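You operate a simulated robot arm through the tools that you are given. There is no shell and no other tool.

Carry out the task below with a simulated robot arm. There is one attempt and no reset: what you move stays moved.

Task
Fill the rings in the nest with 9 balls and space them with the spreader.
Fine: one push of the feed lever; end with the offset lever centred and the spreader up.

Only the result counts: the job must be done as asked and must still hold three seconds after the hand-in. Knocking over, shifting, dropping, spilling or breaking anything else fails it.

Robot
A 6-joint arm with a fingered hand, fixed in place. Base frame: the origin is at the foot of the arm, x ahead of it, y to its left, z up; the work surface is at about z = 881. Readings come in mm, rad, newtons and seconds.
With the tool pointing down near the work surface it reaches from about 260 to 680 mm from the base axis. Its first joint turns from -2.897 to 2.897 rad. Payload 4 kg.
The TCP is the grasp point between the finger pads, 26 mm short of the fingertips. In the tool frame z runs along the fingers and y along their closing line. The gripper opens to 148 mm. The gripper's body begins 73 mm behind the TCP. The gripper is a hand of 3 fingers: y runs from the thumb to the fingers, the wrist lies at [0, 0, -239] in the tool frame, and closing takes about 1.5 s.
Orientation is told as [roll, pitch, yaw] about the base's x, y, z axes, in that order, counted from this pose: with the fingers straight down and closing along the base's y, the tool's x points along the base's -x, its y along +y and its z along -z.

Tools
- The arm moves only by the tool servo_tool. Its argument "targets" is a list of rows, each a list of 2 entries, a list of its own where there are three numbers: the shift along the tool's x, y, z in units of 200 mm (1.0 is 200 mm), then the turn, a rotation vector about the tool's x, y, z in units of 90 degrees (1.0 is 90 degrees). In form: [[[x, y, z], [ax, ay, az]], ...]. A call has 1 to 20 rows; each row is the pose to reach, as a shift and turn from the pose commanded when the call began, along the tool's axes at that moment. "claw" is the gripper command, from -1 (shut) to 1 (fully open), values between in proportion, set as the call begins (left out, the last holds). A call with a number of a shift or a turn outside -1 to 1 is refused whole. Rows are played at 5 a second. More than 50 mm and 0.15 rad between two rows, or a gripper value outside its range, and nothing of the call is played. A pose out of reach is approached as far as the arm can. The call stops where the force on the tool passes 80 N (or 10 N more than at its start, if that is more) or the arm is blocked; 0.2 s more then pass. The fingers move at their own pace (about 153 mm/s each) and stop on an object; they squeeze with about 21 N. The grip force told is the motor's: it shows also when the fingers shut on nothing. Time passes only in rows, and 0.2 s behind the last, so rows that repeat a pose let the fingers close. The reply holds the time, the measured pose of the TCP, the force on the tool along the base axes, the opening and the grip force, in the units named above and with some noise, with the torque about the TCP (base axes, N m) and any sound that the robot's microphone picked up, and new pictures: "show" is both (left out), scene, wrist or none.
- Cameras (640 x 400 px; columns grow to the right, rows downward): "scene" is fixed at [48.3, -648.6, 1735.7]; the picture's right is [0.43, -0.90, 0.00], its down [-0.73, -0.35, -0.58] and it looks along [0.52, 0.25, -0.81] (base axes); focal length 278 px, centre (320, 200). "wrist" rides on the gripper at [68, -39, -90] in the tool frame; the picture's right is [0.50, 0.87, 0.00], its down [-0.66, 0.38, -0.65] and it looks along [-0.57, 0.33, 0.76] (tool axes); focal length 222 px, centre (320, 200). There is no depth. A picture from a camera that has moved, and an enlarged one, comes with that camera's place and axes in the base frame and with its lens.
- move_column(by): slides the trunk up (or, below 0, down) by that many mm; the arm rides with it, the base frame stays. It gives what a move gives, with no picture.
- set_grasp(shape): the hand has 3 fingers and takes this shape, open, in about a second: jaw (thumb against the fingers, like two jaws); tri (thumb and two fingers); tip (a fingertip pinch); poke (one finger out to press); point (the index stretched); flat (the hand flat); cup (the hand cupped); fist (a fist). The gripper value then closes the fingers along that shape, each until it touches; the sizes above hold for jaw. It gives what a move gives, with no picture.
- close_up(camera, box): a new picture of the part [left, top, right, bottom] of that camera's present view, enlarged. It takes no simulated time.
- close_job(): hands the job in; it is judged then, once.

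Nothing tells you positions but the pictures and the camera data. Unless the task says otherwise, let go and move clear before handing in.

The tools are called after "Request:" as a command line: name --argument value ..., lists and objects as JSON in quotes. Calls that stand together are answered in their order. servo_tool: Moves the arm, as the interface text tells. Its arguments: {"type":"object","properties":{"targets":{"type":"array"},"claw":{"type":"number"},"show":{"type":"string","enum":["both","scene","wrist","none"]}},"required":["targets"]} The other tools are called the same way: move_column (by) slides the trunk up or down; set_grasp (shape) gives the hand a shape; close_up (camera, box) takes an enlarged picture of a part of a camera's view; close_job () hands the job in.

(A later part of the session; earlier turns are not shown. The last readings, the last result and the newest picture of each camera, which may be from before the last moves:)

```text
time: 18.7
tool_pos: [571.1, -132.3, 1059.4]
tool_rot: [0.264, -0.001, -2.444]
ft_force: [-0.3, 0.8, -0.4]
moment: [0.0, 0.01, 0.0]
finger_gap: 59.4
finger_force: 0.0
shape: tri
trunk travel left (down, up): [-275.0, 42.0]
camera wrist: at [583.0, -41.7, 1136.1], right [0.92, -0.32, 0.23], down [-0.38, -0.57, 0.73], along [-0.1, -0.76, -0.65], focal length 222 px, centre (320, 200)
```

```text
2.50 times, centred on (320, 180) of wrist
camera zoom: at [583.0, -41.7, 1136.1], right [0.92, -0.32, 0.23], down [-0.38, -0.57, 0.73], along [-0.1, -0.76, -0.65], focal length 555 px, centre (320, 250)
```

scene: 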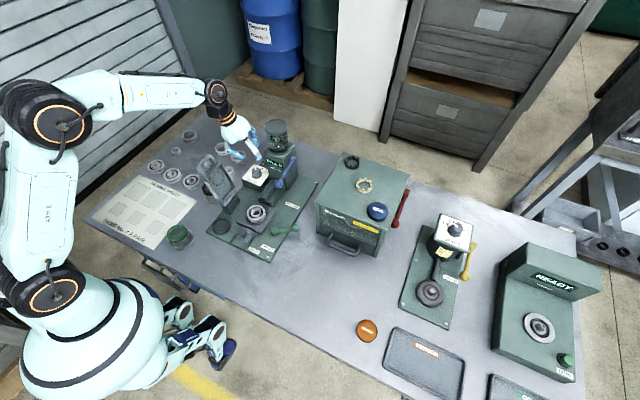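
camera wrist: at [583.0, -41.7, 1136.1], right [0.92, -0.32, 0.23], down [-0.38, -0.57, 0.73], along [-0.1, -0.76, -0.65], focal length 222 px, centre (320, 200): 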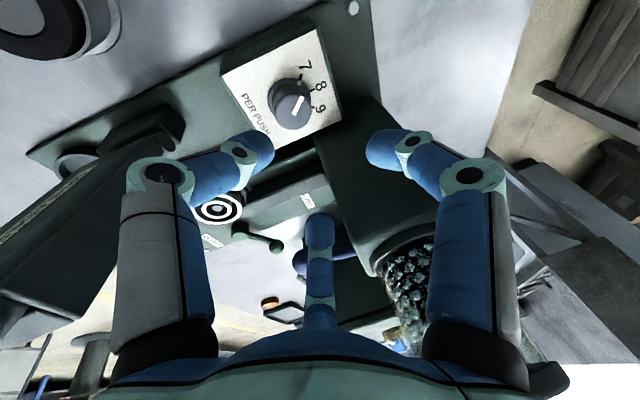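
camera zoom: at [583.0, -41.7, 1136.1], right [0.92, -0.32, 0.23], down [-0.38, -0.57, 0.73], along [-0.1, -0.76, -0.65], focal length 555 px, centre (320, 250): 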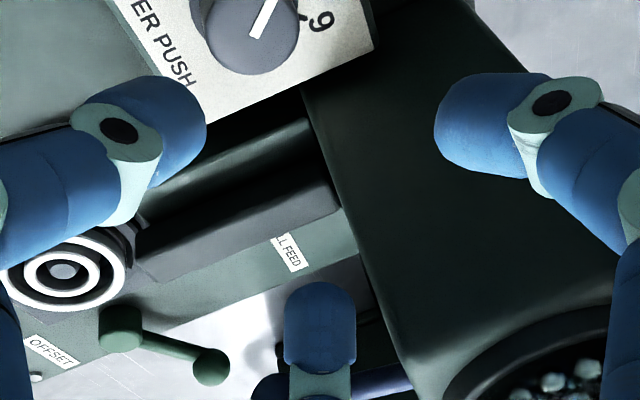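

Request:
servo_tool --targets '[[[0, -0.039, 0.145], [0, 0, 0]], [[0, -0.078, 0.29], [0, 0, 0]], [[0, -0.078, 0.29], [0, 0, 0]]]' --show "both"

Request:
close_up --camera "scene" --box '[220, 110, 300, 200]'

Request:
close_up --camera "wrist" --box '[220, 90, 420, 250]'

```text
time: 19.5
tool_pos: [569.4, -135.1, 998.2]
tool_rot: [0.263, 0.0, -2.443]
ft_force: [-0.8, 0.4, 0.9]
moment: [-0.01, -0.01, 0.01]
finger_gap: 59.5
finger_force: 0.1
shape: tri
trunk travel left (down, up): [-275.0, 42.0]
camera wrist: at [582.3, -43.7, 1074.8], right [0.92, -0.32, 0.23], down [-0.38, -0.57, 0.73], along [-0.1, -0.76, -0.65], focal length 222 px, centre (320, 200)
```

scene: 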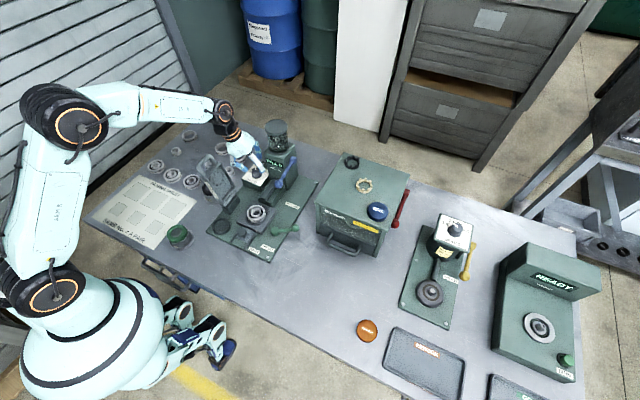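
wrist: 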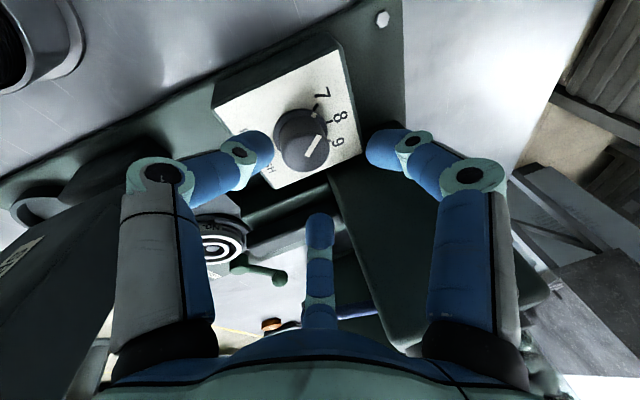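

```text
4.44 times, centred on (260, 155) of scene
camera zoom: at [48.3, -648.6, 1735.7], right [0.43, -0.9, 0.0], down [-0.73, -0.35, -0.58], along [0.52, 0.25, -0.81], focal length 1238 px, centre (587, 400)
```

zoom: 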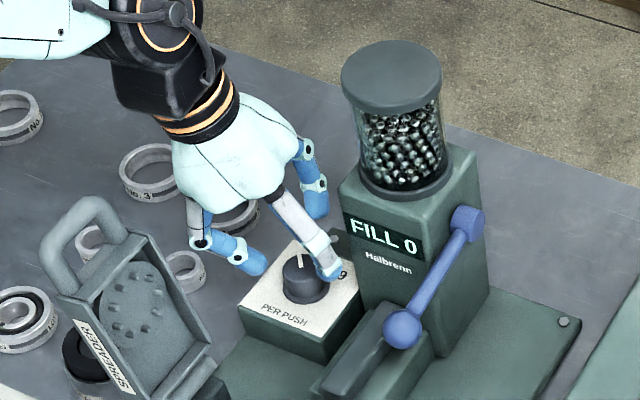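

```text
2.50 times, centred on (320, 170) of wrist
camera zoom: at [582.3, -43.7, 1074.8], right [0.92, -0.32, 0.23], down [-0.38, -0.57, 0.73], along [-0.1, -0.76, -0.65], focal length 555 px, centre (320, 275)
```

zoom: 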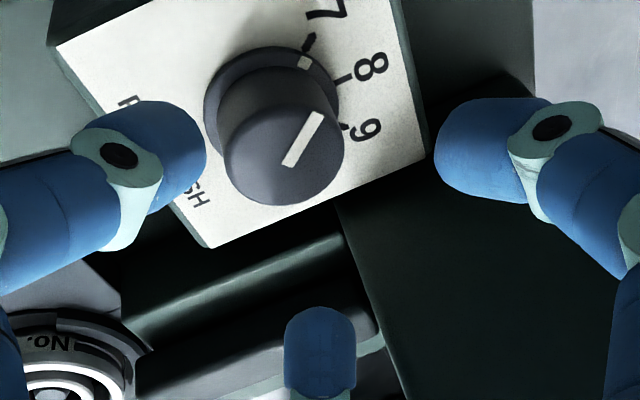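

Request:
servo_tool --targets '[[[0, -0.022, 0.082], [0, 0, 0]], [[0, -0.044, 0.164], [0, 0, 0]], [[0, -0.044, 0.164], [0, 0, 0]]]' --show "both"

Request:
close_up --camera "scene" --box '[220, 110, 300, 200]'

Request:
close_up --camera "wrist" --box '[220, 90, 420, 250]'

```text
time: 20.3
tool_pos: [570.3, -132.3, 964.5]
tool_rot: [0.264, 0.005, -2.443]
ft_force: [-2.0, 3.5, 15.1]
moment: [0.47, 0.35, -0.03]
finger_gap: 59.6
finger_force: 0.0
shape: tri
trunk travel left (down, up): [-275.0, 42.0]
camera wrist: at [581.8, -41.7, 1041.4], right [0.92, -0.32, 0.23], down [-0.38, -0.57, 0.73], along [-0.1, -0.76, -0.65], focal length 222 px, centre (320, 200)
```

scene: 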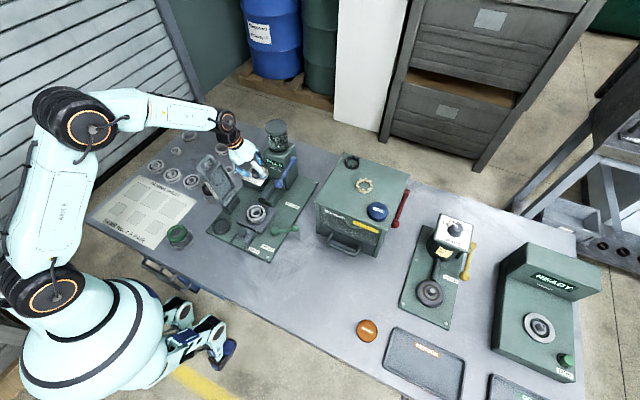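
wrist: 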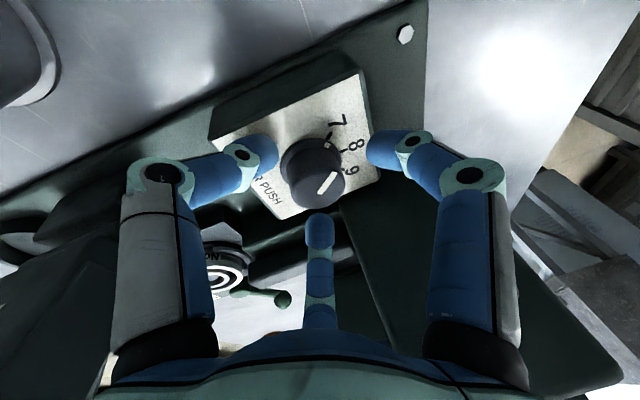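

```text
4.44 times, centred on (260, 155) of scene
camera zoom: at [48.3, -648.6, 1735.7], right [0.43, -0.9, 0.0], down [-0.73, -0.35, -0.58], along [0.52, 0.25, -0.81], focal length 1238 px, centre (587, 400)
```

zoom: 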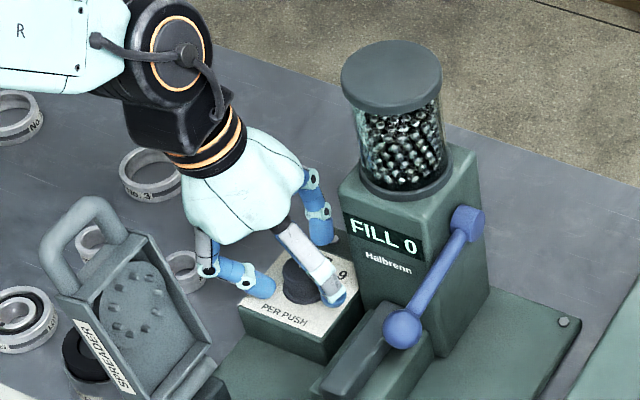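

```text
2.50 times, centred on (320, 170) of wrist
camera zoom: at [581.8, -41.7, 1041.4], right [0.92, -0.32, 0.23], down [-0.38, -0.57, 0.73], along [-0.1, -0.76, -0.65], focal length 555 px, centre (320, 275)
```

zoom: 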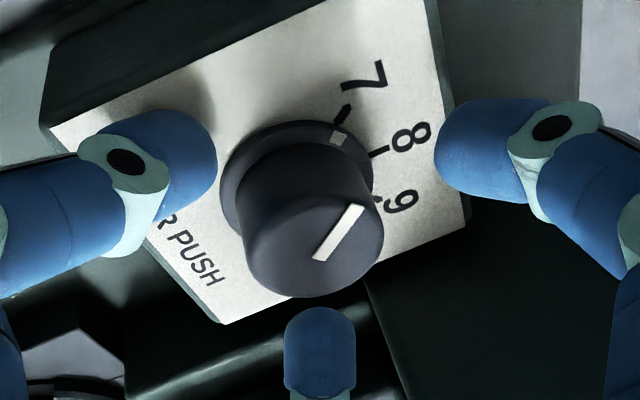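

The thumb tip is just touching the dial face (15 N), so I'll back off 5 mm and then close on the knob.

Request:
servo_tool --targets '[[[0, 0.0065, -0.024], [0, 0, 0]], [[0, 0.0065, -0.024], [0, 0, 0]]]' --show "none"

Request:
servo_tool --targets '[[[0, 0, 0], [0, 0, 0]], [[0, 0, 0], [0, 0, 0]], [[0, 0, 0], [0, 0, 0]], [[0, 0, 0], [0, 0, 0]]]' --claw -0.6 --show "both"

Request:
close_up --camera "wrist" --box '[220, 90, 420, 250]'

Request:
close_up --camera "scene" --box '[220, 110, 300, 200]'

```text
time: 20.9
tool_pos: [568.8, -133.3, 967.1]
tool_rot: [0.262, 0.0, -2.443]
ft_force: [-0.6, 0.3, -0.1]
moment: [-0.01, -0.01, -0.02]
finger_gap: 59.3
finger_force: 0.1
shape: tri
trunk travel left (down, up): [-275.0, 42.0]
```

```text
time: 21.9
tool_pos: [569.2, -133.3, 968.0]
tool_rot: [0.262, 0.001, -2.442]
ft_force: [-2.5, 1.3, -0.2]
moment: [0.06, 0.05, -0.02]
finger_gap: 31.1
finger_force: 0.0
shape: tri
trunk travel left (down, up): [-275.0, 42.0]
camera wrist: at [582.2, -42.2, 1044.9], right [0.92, -0.32, 0.23], down [-0.38, -0.57, 0.73], along [-0.1, -0.76, -0.65], focal length 222 px, centre (320, 200)
```

scene: 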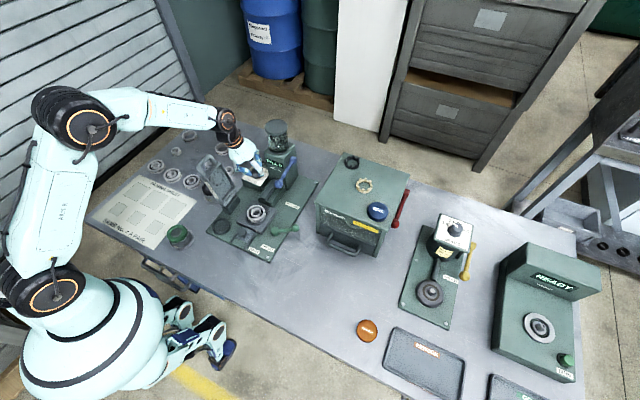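
wrist: 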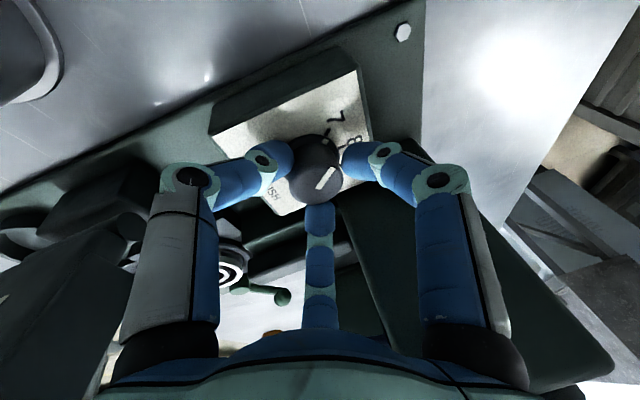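

```text
2.50 times, centred on (320, 170) of wrist
camera zoom: at [582.2, -42.2, 1044.9], right [0.92, -0.32, 0.23], down [-0.38, -0.57, 0.73], along [-0.1, -0.76, -0.65], focal length 555 px, centre (320, 275)
```

zoom: 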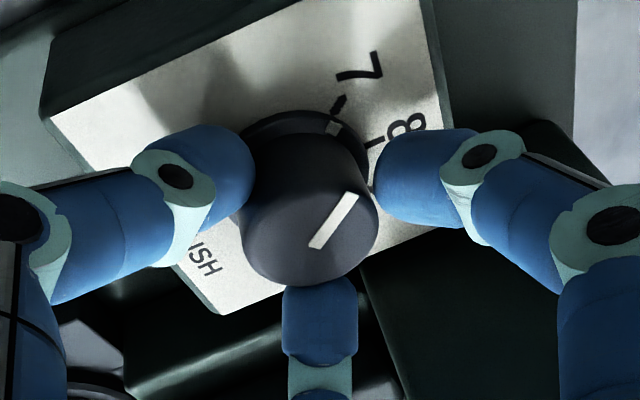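

```text
4.44 times, centred on (260, 155) of scene
camera zoom: at [48.3, -648.6, 1735.7], right [0.43, -0.9, 0.0], down [-0.73, -0.35, -0.58], along [0.52, 0.25, -0.81], focal length 1238 px, centre (587, 400)
```

zoom: 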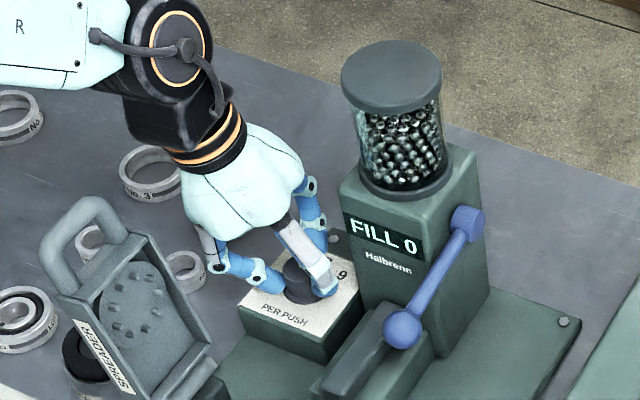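

Request:
servo_tool --targets '[[[0, 0, 0], [0, 0, 0]], [[0, 0, 0], [0, 0, 0]], [[0, 0, 0], [0, 0, 0]]]' --claw -1 --show "none"

Request:
servo_tool --targets '[[[0, 0, 0], [0, -0.0195, 0.0725]], [[0, 0, 0], [0, -0.039, 0.145]], [[0, 0, 0], [0, -0.0585, 0.2175]]]' --show "wrist"

Request:
close_up --camera "wrist" --box '[220, 90, 420, 250]'

```text
time: 22.7
tool_pos: [568.8, -132.4, 966.9]
tool_rot: [0.262, -0.001, -2.442]
ft_force: [-0.5, 1.2, -4.1]
moment: [0.12, 0.05, -0.04]
finger_gap: 28.4
finger_force: 20.8
shape: tri
trunk travel left (down, up): [-275.0, 42.0]
```

```text
time: 23.5
tool_pos: [571.5, -132.8, 969.1]
tool_rot: [0.261, -0.002, -2.8]
ft_force: [1.4, -1.4, -15.5]
moment: [0.12, 0.03, 0.01]
finger_gap: 27.9
finger_force: 20.8
shape: tri
trunk travel left (down, up): [-275.0, 42.0]
camera wrist: at [614.6, -52.6, 1045.3], right [0.75, -0.62, 0.22], down [-0.55, -0.41, 0.73], along [-0.36, -0.67, -0.65], focal length 222 px, centre (320, 200)
```

wrist: 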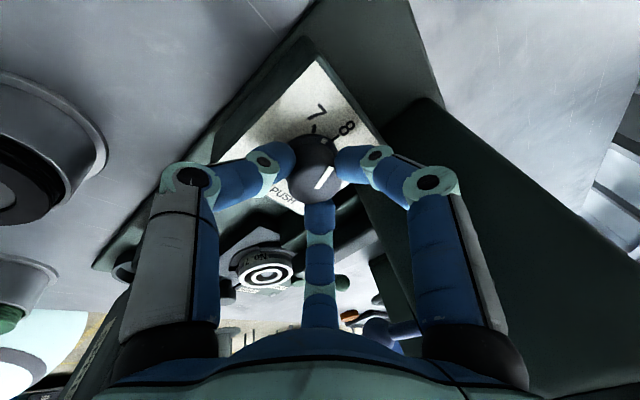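

```text
2.50 times, centred on (320, 170) of wrist
camera zoom: at [614.6, -52.6, 1045.3], right [0.75, -0.62, 0.22], down [-0.55, -0.41, 0.73], along [-0.36, -0.67, -0.65], focal length 555 px, centre (320, 275)
```

zoom: 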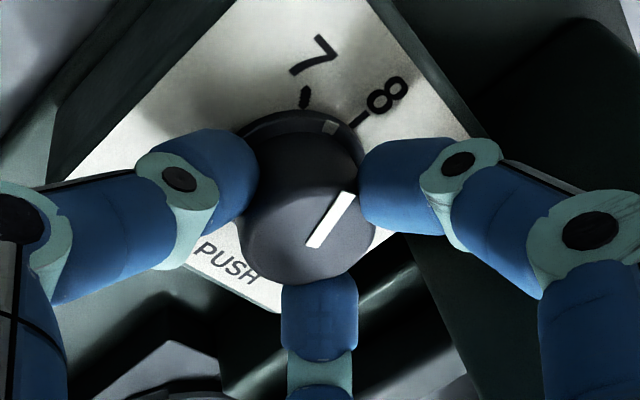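

Request:
servo_tool --targets '[[[0, 0, 0], [0, -0.023, 0.0859]], [[0, 0, 0], [0, -0.046, 0.1717]], [[0, 0, 0], [0, -0.069, 0.2576]]]' --show "wrist"

Request:
close_up --camera "wrist" --box '[220, 90, 420, 250]'

Request:
close_up --camera "scene" --box '[220, 110, 300, 200]'

```text
time: 24.3
tool_pos: [571.6, -132.7, 968.8]
tool_rot: [0.262, -0.001, 3.067]
ft_force: [3.0, -4.4, -21.7]
moment: [0.08, -0.1, 0.02]
finger_gap: 27.7
finger_force: 21.1
shape: tri
trunk travel left (down, up): [-275.0, 42.0]
camera wrist: at [643.9, -77.4, 1045.7], right [0.44, -0.87, 0.22], down [-0.67, -0.15, 0.73], along [-0.6, -0.47, -0.65], focal length 222 px, centre (320, 200)
```

wrist: 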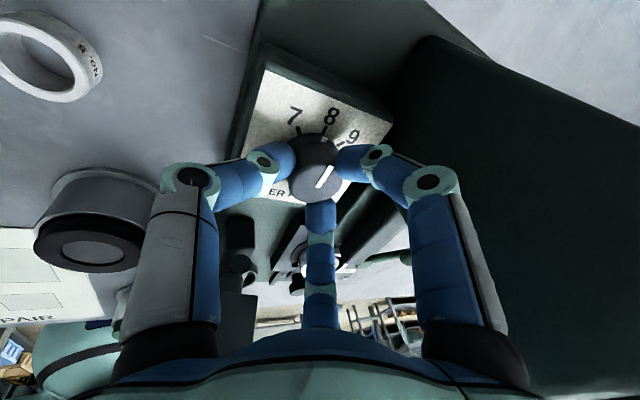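

```text
2.50 times, centred on (320, 170) of wrist
camera zoom: at [643.9, -77.4, 1045.7], right [0.44, -0.87, 0.22], down [-0.67, -0.15, 0.73], along [-0.6, -0.47, -0.65], focal length 555 px, centre (320, 275)
```

zoom: 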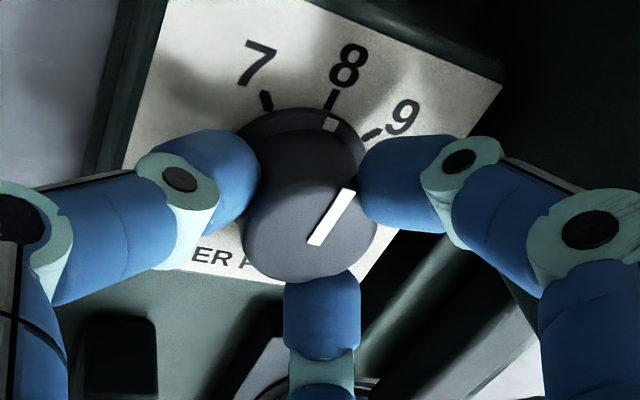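

```text
4.44 times, centred on (260, 155) of scene
camera zoom: at [48.3, -648.6, 1735.7], right [0.43, -0.9, 0.0], down [-0.73, -0.35, -0.58], along [0.52, 0.25, -0.81], focal length 1238 px, centre (587, 400)
```

zoom: 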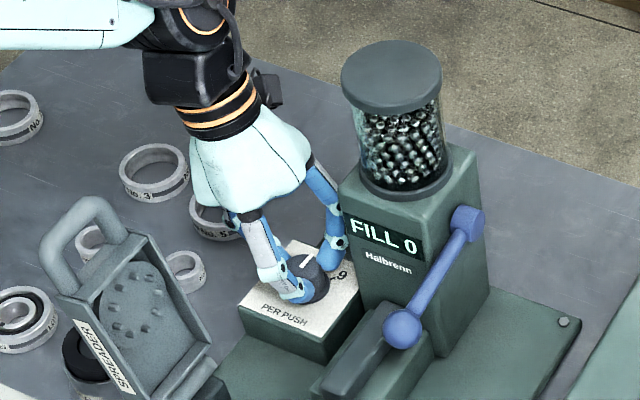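

The knob turned with the hand and is now at 8. I'll open slightly, rotate the hand back, and regrip for the second step.

Request:
servo_tool --targets '[[[0, 0, 0], [0, 0, 0]], [[0, 0, 0], [0, 0, 0]], [[0, 0, 0], [0, 0, 0]]]' --claw -0.38 --show "wrist"

Request:
close_up --camera "wrist" --box '[220, 90, 420, 250]'

```text
time: 25.1
tool_pos: [570.8, -133.7, 970.4]
tool_rot: [0.261, 0.001, 3.068]
ft_force: [0.3, 0.0, -0.3]
moment: [-0.01, 0.02, 0.03]
finger_gap: 45.5
finger_force: 0.1
shape: tri
trunk travel left (down, up): [-275.0, 42.0]
camera wrist: at [642.1, -76.3, 1047.9], right [0.44, -0.87, 0.23], down [-0.67, -0.15, 0.73], along [-0.6, -0.47, -0.65], focal length 222 px, centre (320, 200)
```

wrist: 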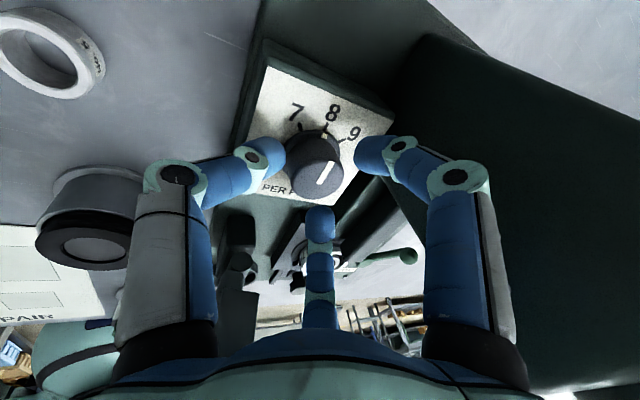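

```text
2.50 times, centred on (320, 170) of wrist
camera zoom: at [642.1, -76.3, 1047.9], right [0.44, -0.87, 0.23], down [-0.67, -0.15, 0.73], along [-0.6, -0.47, -0.65], focal length 555 px, centre (320, 275)
```

zoom: 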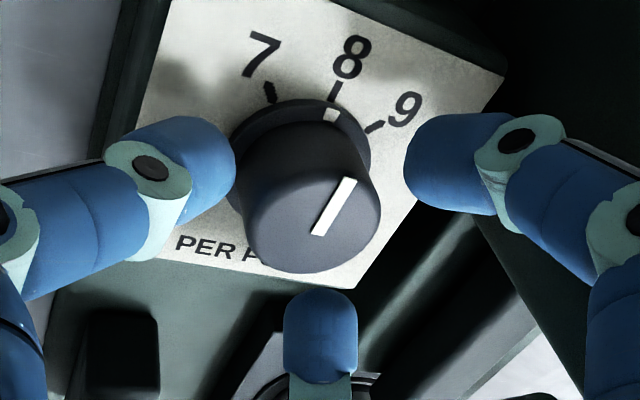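

Request:
servo_tool --targets '[[[0, 0, 0], [0, 0.0211, -0.0787]], [[0, 0, 0], [0, 0.0422, -0.1574]], [[0, 0, 0], [0, 0.0633, -0.2362]], [[0, 0, 0], [0, 0.0844, -0.3149]], [[0, 0, 0], [0, 0.1055, -0.3936]], [[0, 0, 0], [0, 0.1266, -0.4723]]]' --show "wrist"

Request:
close_up --camera "wrist" --box '[220, 90, 420, 250]'

Request:
close_up --camera "scene" --box '[235, 155, 295, 195]'

```text
time: 26.5
tool_pos: [570.5, -133.9, 969.8]
tool_rot: [0.264, 0.001, -2.448]
ft_force: [-0.2, 0.2, 0.8]
moment: [-0.02, -0.03, -0.02]
finger_gap: 45.7
finger_force: 0.0
shape: tri
trunk travel left (down, up): [-275.0, 42.0]
camera wrist: at [582.5, -42.7, 1047.2], right [0.92, -0.32, 0.22], down [-0.38, -0.57, 0.73], along [-0.11, -0.76, -0.65], focal length 222 px, centre (320, 200)
```

wrist: 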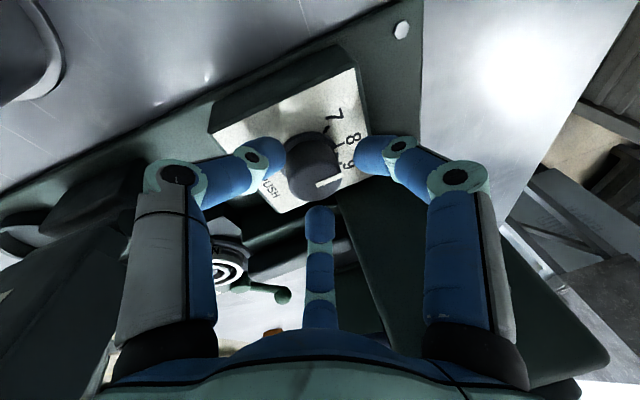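

```text
2.50 times, centred on (320, 170) of wrist
camera zoom: at [582.5, -42.7, 1047.2], right [0.92, -0.32, 0.22], down [-0.38, -0.57, 0.73], along [-0.11, -0.76, -0.65], focal length 555 px, centre (320, 275)
```

zoom: 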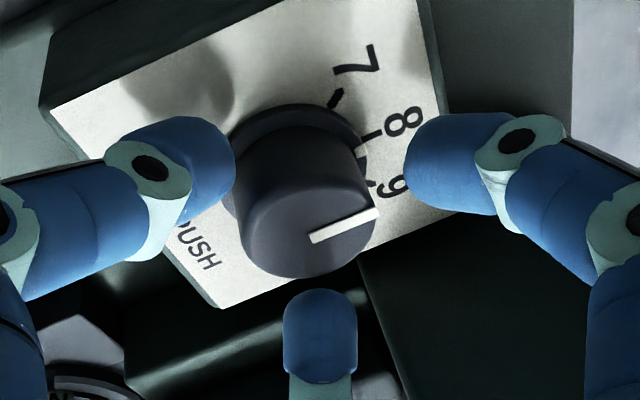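

```text
10.00 times, centred on (265, 175) of scene
camera zoom: at [48.3, -648.6, 1735.7], right [0.43, -0.9, 0.0], down [-0.73, -0.35, -0.58], along [0.52, 0.25, -0.81], focal length 2785 px, centre (870, 450)
```

zoom: 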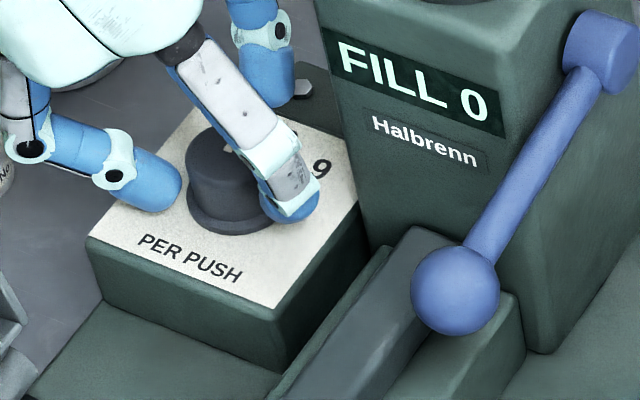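

Request:
servo_tool --targets '[[[0, 0, 0], [0, 0, 0]], [[0, 0, 0], [0, 0, 0]], [[0, 0, 0], [0, 0, 0]], [[0, 0, 0], [0, 0, 0]]]' --claw -1 --show "none"

Request:
servo_tool --targets '[[[0, 0, 0], [0, -0.0207, 0.0773]], [[0, 0, 0], [0, -0.0414, 0.1546]], [[0, 0, 0], [0, -0.0622, 0.2318]], [[0, 0, 0], [0, -0.0829, 0.3091]], [[0, 0, 0], [0, -0.1036, 0.3864]]]' --show "wrist"

Request:
close_up --camera "wrist" --box '[220, 90, 420, 250]'

```text
time: 27.5
tool_pos: [569.0, -133.5, 969.2]
tool_rot: [0.263, -0.001, -2.448]
ft_force: [-1.0, 0.5, -4.2]
moment: [0.14, 0.1, -0.03]
finger_gap: 29.0
finger_force: 21.1
shape: tri
trunk travel left (down, up): [-275.0, 42.0]
```

```text
time: 28.7
tool_pos: [571.4, -132.7, 968.6]
tool_rot: [0.263, -0.001, -3.076]
ft_force: [5.4, 1.3, 0.5]
moment: [0.2, -0.08, -0.01]
finger_gap: 29.1
finger_force: 21.2
shape: tri
trunk travel left (down, up): [-275.0, 42.0]
camera wrist: at [634.7, -67.8, 1046.7], right [0.55, -0.8, 0.23], down [-0.64, -0.24, 0.73], along [-0.53, -0.55, -0.65], focal length 222 px, centre (320, 200)
```

wrist: 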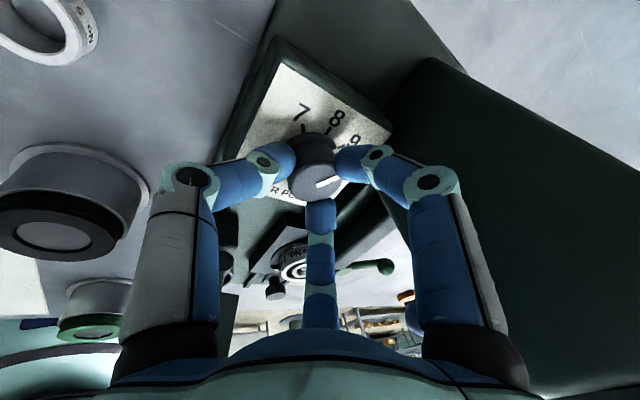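

```text
2.50 times, centred on (320, 170) of wrist
camera zoom: at [634.7, -67.8, 1046.7], right [0.55, -0.8, 0.23], down [-0.64, -0.24, 0.73], along [-0.53, -0.55, -0.65], focal length 555 px, centre (320, 275)
```

zoom: 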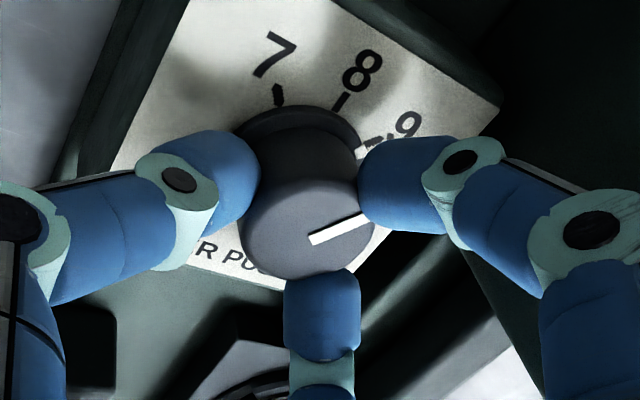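

Request:
servo_tool --targets '[[[0, 0, 0], [0, 0, 0]], [[0, 0, 0], [0, 0, 0]], [[0, 0, 0], [0, 0, 0]]]' --claw -0.35 --show "none"

Request:
close_up --camera "wrist" --box '[270, 100, 370, 210]'

```text
time: 29.5
tool_pos: [570.7, -133.3, 968.9]
tool_rot: [0.261, 0.0, -3.074]
ft_force: [1.0, 0.1, -0.6]
moment: [-0.03, 0.0, -0.03]
finger_gap: 47.6
finger_force: 0.1
shape: tri
trunk travel left (down, up): [-275.0, 42.0]
```

```text
3.64 times, centred on (320, 155) of wrist
camera zoom: at [633.8, -68.0, 1046.2], right [0.55, -0.8, 0.22], down [-0.64, -0.24, 0.73], along [-0.53, -0.55, -0.65], focal length 808 px, centre (320, 364)
```

zoom: 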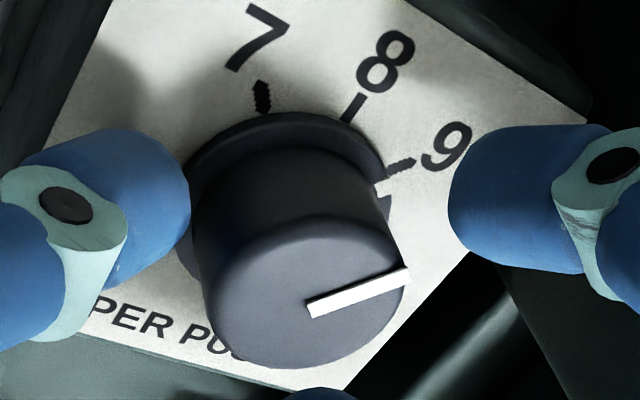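

The pointer computes to about −39°, right on the 9 mark. Retracting straight up now.

Request:
servo_tool --targets '[[[0, 0.0492, -0.1836], [0, 0, 0]], [[0, 0.0984, -0.3672], [0, 0, 0]], [[0, 0.1476, -0.5508], [0, 0, 0]], [[0, 0.1968, -0.7344], [0, 0, 0]], [[0, 0.246, -0.918], [0, 0, 0]]]' --show "both"

Request:
close_up --camera "scene" --box '[235, 155, 295, 195]'

Request:
close_up --camera "wrist" --box '[260, 0, 380, 110]'

```text
time: 30.7
tool_pos: [570.1, -135.4, 1162.7]
tool_rot: [0.261, -0.001, -3.078]
ft_force: [0.3, -0.5, 0.4]
moment: [0.03, -0.01, 0.02]
finger_gap: 48.3
finger_force: 0.1
shape: tri
trunk travel left (down, up): [-275.0, 42.0]
camera wrist: at [633.4, -68.2, 1239.3], right [0.55, -0.8, 0.22], down [-0.64, -0.24, 0.73], along [-0.53, -0.55, -0.65], focal length 222 px, centre (320, 200)
```

scene: 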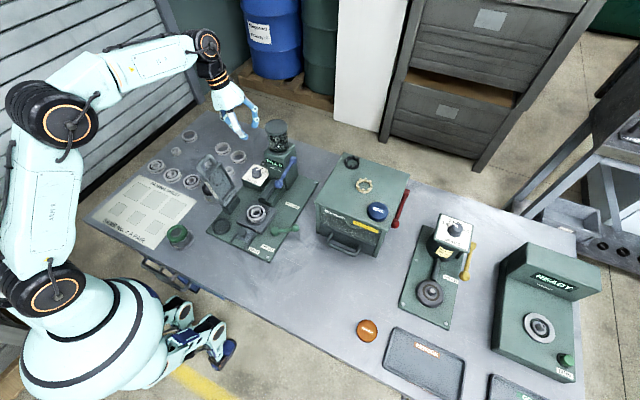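
wrist: 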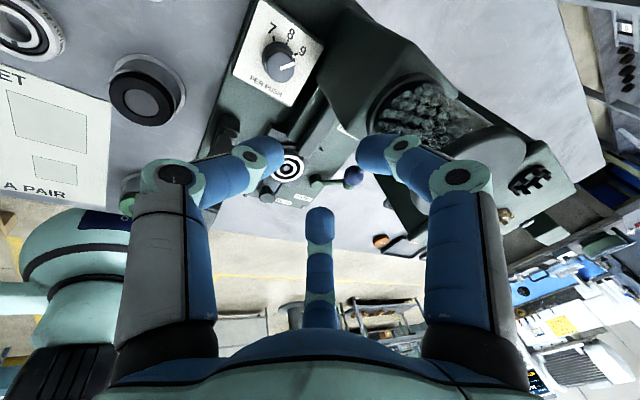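

```text
10.00 times, centred on (265, 175) of scene
camera zoom: at [48.3, -648.6, 1735.7], right [0.43, -0.9, 0.0], down [-0.73, -0.35, -0.58], along [0.52, 0.25, -0.81], focal length 2785 px, centre (870, 450)
```

zoom: 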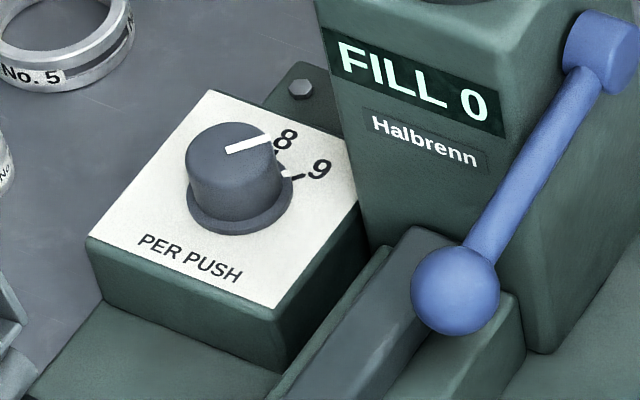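

```text
3.64 times, centred on (320, 55) of wrist
camera zoom: at [633.4, -68.2, 1239.3], right [0.55, -0.8, 0.22], down [-0.64, -0.24, 0.73], along [-0.53, -0.55, -0.65], focal length 808 px, centre (320, 727)
```

zoom: 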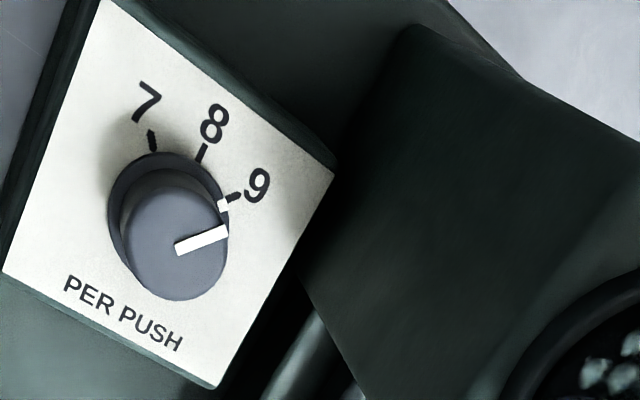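

The dial is on 9. Next is the offset lever: I'll straighten the tool, switch to poke, and test the yaw I want for pushing the lever toward the robot.

Request:
servo_tool --targets '[[[0, 0.025, -0.09], [0.08, 0, 0]], [[0, 0.05, -0.19], [0.1667, 0, 0]], [[0, 0.05, -0.19], [0.1667, 0, 0]]]' --show "none"

Request:
set_grasp --shape "poke"

Request:
servo_tool --targets '[[[0, 0, 0], [0, 0, 0.085]], [[0, 0, 0], [0, 0, 0.17]], [[0, 0, 0], [0, 0, 0.255]], [[0, 0, 0], [0, 0, 0.34]], [[0, 0, 0], [0, 0, 0.38]], [[0, 0, 0], [0, 0, 0.38]]]' --show "both"

```text
time: 31.5
tool_pos: [571.4, -133.2, 1200.6]
tool_rot: [-0.001, -0.001, -3.075]
ft_force: [-0.4, -0.3, 0.6]
moment: [-0.03, 0.03, -0.03]
finger_gap: 47.8
finger_force: 0.0
shape: tri
trunk travel left (down, up): [-275.0, 42.0]
```

```text
time: 32.4
tool_pos: [570.9, -132.9, 1202.0]
tool_rot: [0.0, 0.002, -3.075]
ft_force: [-1.4, -0.3, -0.2]
moment: [0.01, 0.01, -0.03]
finger_gap: 0.0
finger_force: 0.0
shape: poke
trunk travel left (down, up): [-275.0, 42.0]
```

```text
time: 33.8
tool_pos: [570.1, -133.8, 1200.9]
tool_rot: [-0.001, 0.0, 2.609]
ft_force: [-0.4, 0.6, 0.2]
moment: [-0.01, 0.01, 0.01]
finger_gap: 0.0
finger_force: 0.0
shape: poke
trunk travel left (down, up): [-275.0, 42.0]
camera wrist: at [648.8, -133.9, 1289.7], right [-0.01, -1.0, 0.0], down [-0.76, 0.01, 0.65], along [-0.65, 0.01, -0.76], focal length 222 px, centre (320, 200)
```

scene: 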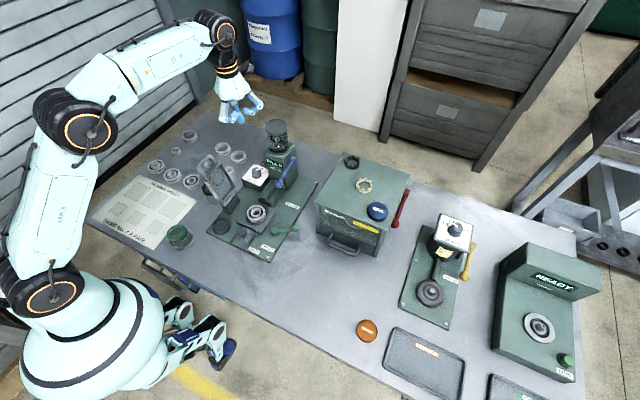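
wrist: 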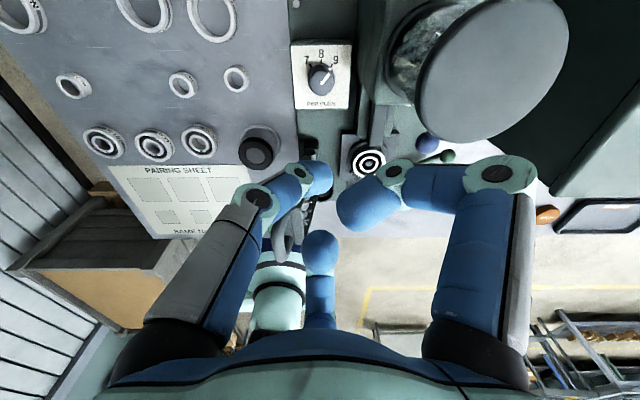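

Request:
servo_tool --targets '[[[-0.0125, 0.195, 0], [0, 0, 0]], [[-0.025, 0.39, 0], [0, 0, 0]], [[-0.0375, 0.585, 0], [0, 0, 0]]]' --show "none"

Request:
servo_tool --targets '[[[-0.0125, 0.195, 0], [0, 0, 0]], [[-0.025, 0.39, 0], [0, 0, 0]], [[-0.0385, 0.585, 0], [0, 0, 0]], [[-0.0385, 0.585, 0.2], [0, 0, 0]], [[-0.0385, 0.585, 0.4], [0, 0, 0]], [[-0.0385, 0.585, 0.6], [0, 0, 0]], [[-0.0385, 0.585, 0.6], [0, 0, 0]]]' --show "both"

Request:
close_up --camera "scene" --box '[220, 150, 340, 270]'

Request:
close_up --camera "wrist" --box '[220, 60, 440, 240]'

```text
time: 34.6
tool_pos: [505.6, -231.4, 1201.6]
tool_rot: [-0.001, 0.002, 2.612]
ft_force: [0.3, -0.1, 0.3]
moment: [0.01, -0.02, 0.02]
finger_gap: 0.4
finger_force: 0.1
shape: poke
trunk travel left (down, up): [-275.0, 42.0]
```

```text
time: 36.2
tool_pos: [436.1, -325.6, 1080.3]
tool_rot: [0.0, 0.002, 2.61]
ft_force: [0.2, 0.1, -0.5]
moment: [-0.01, -0.01, 0.0]
finger_gap: 0.0
finger_force: 0.0
shape: poke
trunk travel left (down, up): [-275.0, 42.0]
camera wrist: at [514.7, -326.6, 1171.0], right [-0.01, -1.0, 0.0], down [-0.76, 0.01, 0.65], along [-0.65, 0.0, -0.76], focal length 222 px, centre (320, 200)
```

scene: 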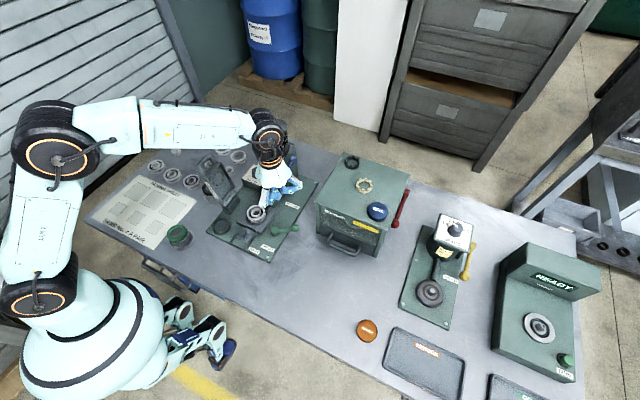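
wrist: 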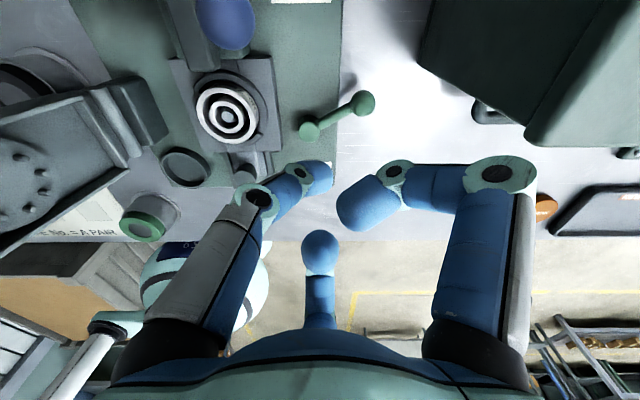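

```text
3.33 times, centred on (280, 210) of scene
camera zoom: at [48.3, -648.6, 1735.7], right [0.43, -0.9, 0.0], down [-0.73, -0.35, -0.58], along [0.52, 0.25, -0.81], focal length 928 px, centre (453, 167)
```

zoom: 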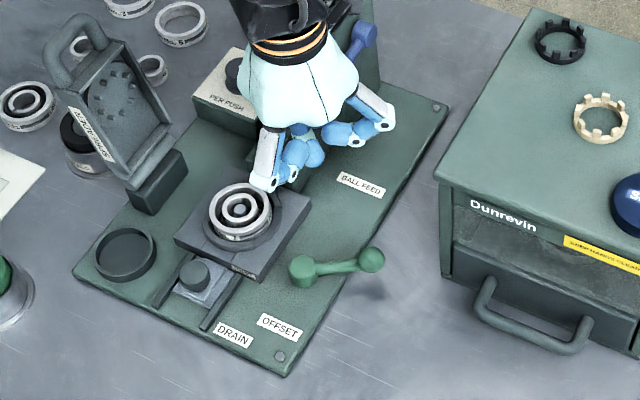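

```text
2.22 times, centred on (330, 150) of wrist
camera zoom: at [514.7, -326.6, 1171.0], right [-0.01, -1.0, 0.0], down [-0.76, 0.01, 0.65], along [-0.65, 0.0, -0.76], focal length 494 px, centre (298, 311)
```

zoom: 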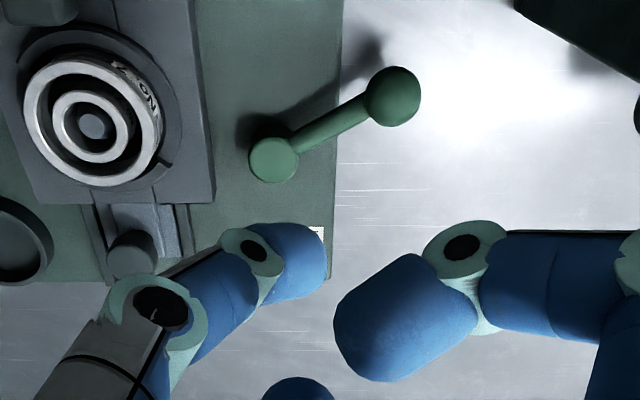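

The poke tip sits only about 27 mm below the curled fingers. I'll check whether the "point" shape gives a longer, straighter finger.

Request:
set_grasp --shape "point"

Request:
servo_tool --targets '[[[0, 0, 0], [0, 0, 0]]]' --show "wrist"

Request:
close_up --camera "scene" --box '[220, 150, 340, 270]'

```text
time: 37.1
tool_pos: [436.9, -327.0, 1080.3]
tool_rot: [0.0, -0.001, 2.611]
ft_force: [0.4, 0.0, 0.7]
moment: [0.0, -0.01, -0.01]
finger_gap: 142.3
finger_force: 0.1
shape: point
trunk travel left (down, up): [-275.0, 42.0]
```

```text
time: 37.5
tool_pos: [437.2, -326.1, 1080.0]
tool_rot: [0.0, -0.001, 2.611]
ft_force: [0.6, -0.4, 0.4]
moment: [0.01, 0.01, 0.0]
finger_gap: 142.1
finger_force: 0.0
shape: point
trunk travel left (down, up): [-275.0, 42.0]
camera wrist: at [514.8, -326.6, 1171.2], right [-0.01, -1.0, 0.0], down [-0.76, 0.01, 0.65], along [-0.65, 0.0, -0.76], focal length 222 px, centre (320, 200)
```

wrist: 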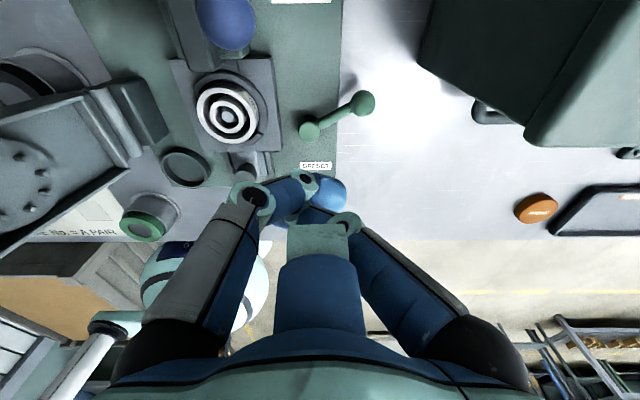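

```text
3.33 times, centred on (280, 210) of scene
camera zoom: at [48.3, -648.6, 1735.7], right [0.43, -0.9, 0.0], down [-0.73, -0.35, -0.58], along [0.52, 0.25, -0.81], focal length 928 px, centre (453, 167)
```

zoom: 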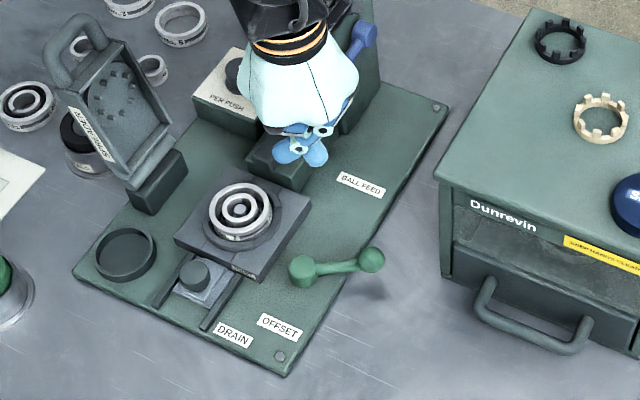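

"Point" isn't useful here. I'll cage the lever's ball with three fingers (tri), which lets me push it both ways. Raising first, then rotating the hand to ψ=−90°.

Request:
servo_tool --targets '[[[0, 0, -0.2], [0, 0, 0]], [[0, 0, -0.4], [0, 0, 0]]]' --show "none"

Request:
set_grasp --shape "tri"

Request:
servo_tool --targets '[[[0, 0, 0], [0, 0, -0.085]], [[0, 0, 0], [0, 0, -0.17]], [[0, 0, 0], [0, 0, -0.255]], [[0, 0, 0], [0, 0, -0.34]], [[0, 0, 0], [0, 0, -0.425]], [[0, 0, 0], [0, 0, -0.51]], [[0, 0, 0], [0, 0, -0.595]], [[0, 0, 0], [0, 0, -0.68]]]' --claw -0.2 --show "none"

Request:
servo_tool --targets '[[[0, 0, 0], [0, 0, -0.085]], [[0, 0, 0], [0, 0, -0.17]], [[0, 0, 0], [0, 0, -0.255]], [[0, 0, 0], [0, 0, -0.34]], [[0, 0, 0], [0, 0, -0.425]], [[0, 0, 0], [0, 0, -0.51]], [[0, 0, 0], [0, 0, -0.595]], [[0, 0, 0], [0, 0, -0.653]]]' --show "both"

```text
time: 38.1
tool_pos: [439.6, -327.6, 1162.4]
tool_rot: [-0.001, -0.001, 2.611]
ft_force: [-0.6, 0.0, 0.6]
moment: [0.01, -0.03, 0.03]
finger_gap: 142.1
finger_force: 0.0
shape: point
trunk travel left (down, up): [-275.0, 42.0]
```

```text
time: 39.0
tool_pos: [439.2, -326.8, 1159.9]
tool_rot: [-0.002, 0.0, 2.612]
ft_force: [0.3, -0.6, -0.3]
moment: [0.01, 0.01, 0.0]
finger_gap: 147.7
finger_force: 0.1
shape: tri
trunk travel left (down, up): [-275.0, 42.0]
```

```text
time: 40.8
tool_pos: [438.9, -327.4, 1158.9]
tool_rot: [0.0, 0.0, -2.603]
ft_force: [0.0, 0.2, 0.1]
moment: [0.01, -0.03, 0.0]
finger_gap: 59.5
finger_force: 0.1
shape: tri
trunk travel left (down, up): [-275.0, 42.0]
```

```text
time: 42.6
tool_pos: [440.0, -327.5, 1159.4]
tool_rot: [0.001, 0.0, -1.574]
ft_force: [-0.1, -0.4, 0.6]
moment: [0.03, 0.01, -0.04]
finger_gap: 59.7
finger_force: 0.2
shape: tri
trunk travel left (down, up): [-275.0, 42.0]
camera wrist: at [400.7, -258.7, 1249.3], right [0.87, 0.49, 0.0], down [0.37, -0.66, 0.65], along [0.32, -0.57, -0.76], focal length 222 px, centre (320, 200)
```

scene: 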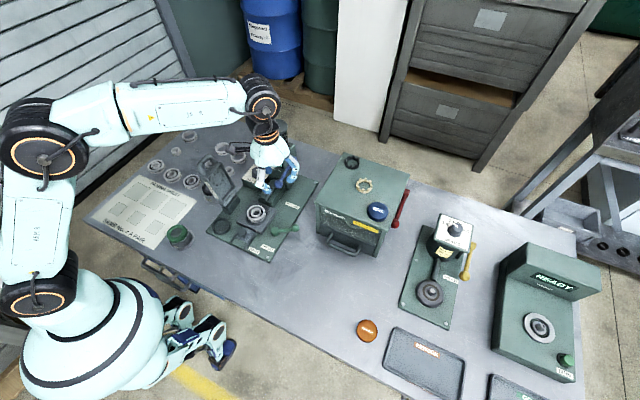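
wrist: 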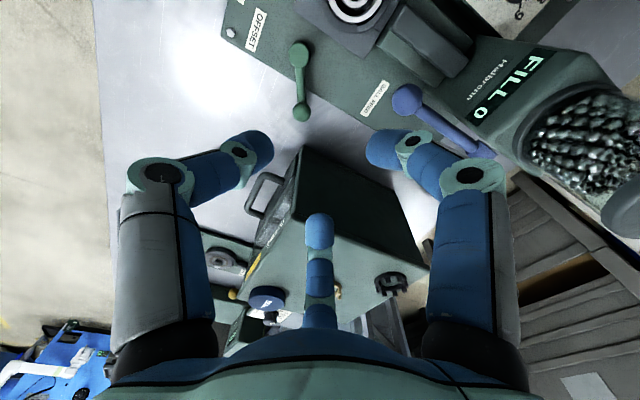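

Request:
servo_tool --targets '[[[-0.111, -0.014, 0], [-0.042, -0.072, 0]], [[-0.2225, -0.0275, 0], [-0.0833, -0.1443, 0]], [[-0.2225, -0.0275, 0], [-0.0833, -0.1443, 0]]]' --show "none"

Request:
servo_tool --targets '[[[0.0445, -0.0258, 0.192], [0, 0, 0]], [[0.089, -0.0515, 0.384], [0, 0, 0]], [[0.1335, -0.0773, 0.576], [0, 0, 0]], [[0.178, -0.103, 0.768], [0, 0, 0]], [[0.178, -0.103, 0.768], [0, 0, 0]]]' --show "both"

Request:
close_up --camera "scene" --box '[230, 160, 340, 260]'

Request:
close_up --camera "wrist" --box '[220, 60, 440, 260]'

```text
time: 43.4
tool_pos: [434.4, -371.5, 1161.3]
tool_rot: [0.135, -0.227, -1.593]
ft_force: [-0.1, 0.2, 0.5]
moment: [-0.01, -0.01, 0.0]
finger_gap: 59.3
finger_force: 0.0
shape: tri
trunk travel left (down, up): [-275.0, 42.0]
```

```text
time: 44.6
tool_pos: [433.4, -370.2, 998.2]
tool_rot: [0.135, -0.227, -1.593]
ft_force: [0.5, 0.1, 0.2]
moment: [-0.01, -0.01, -0.04]
finger_gap: 59.5
finger_force: 0.1
shape: tri
trunk travel left (down, up): [-275.0, 42.0]
camera wrist: at [385.5, -283.4, 1065.3], right [0.87, 0.49, 0.0], down [0.28, -0.49, 0.83], along [0.41, -0.72, -0.56], focal length 222 px, centre (320, 200)
```

scene: 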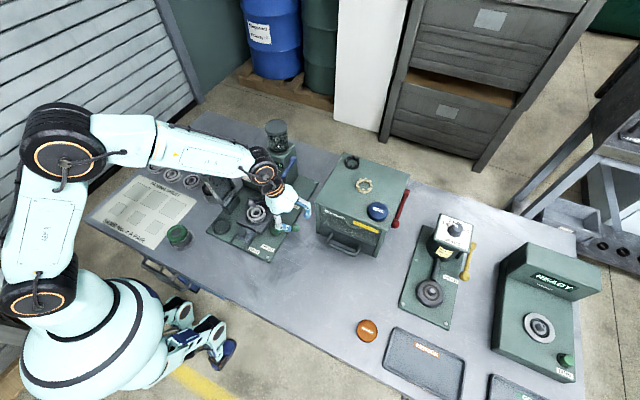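
wrist: 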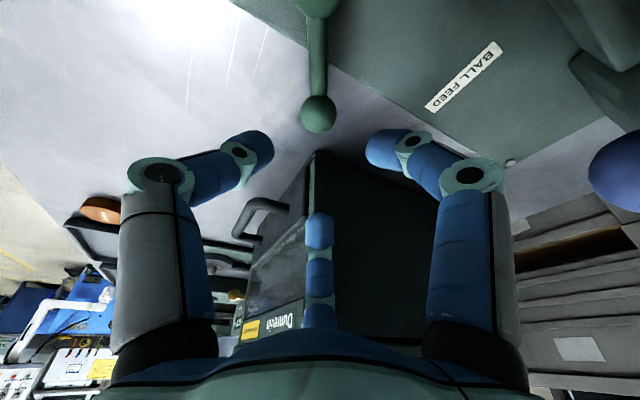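

```text
4.00 times, centred on (285, 210) of scene
camera zoom: at [48.3, -648.6, 1735.7], right [0.43, -0.9, 0.0], down [-0.73, -0.35, -0.58], along [0.52, 0.25, -0.81], focal length 1114 px, centre (460, 160)
```

zoom: 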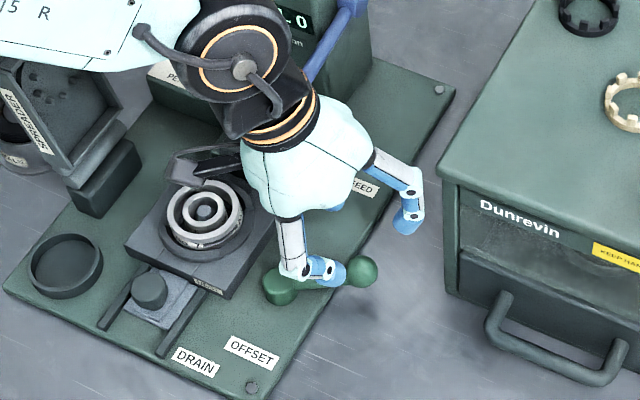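

```text
2.00 times, centred on (330, 160) of wrist
camera zoom: at [385.5, -283.4, 1065.3], right [0.87, 0.49, 0.0], down [0.28, -0.49, 0.83], along [0.41, -0.72, -0.56], focal length 444 px, centre (300, 280)
```

zoom: 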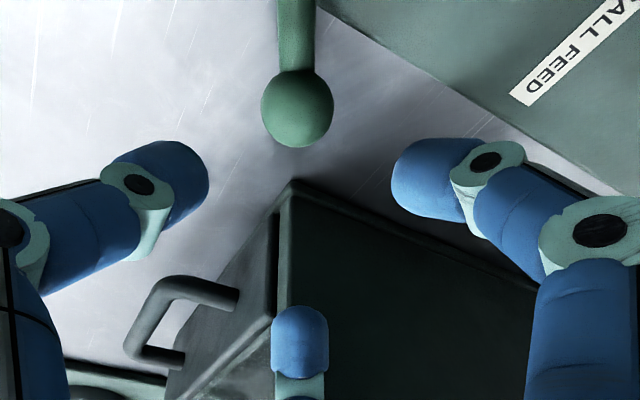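

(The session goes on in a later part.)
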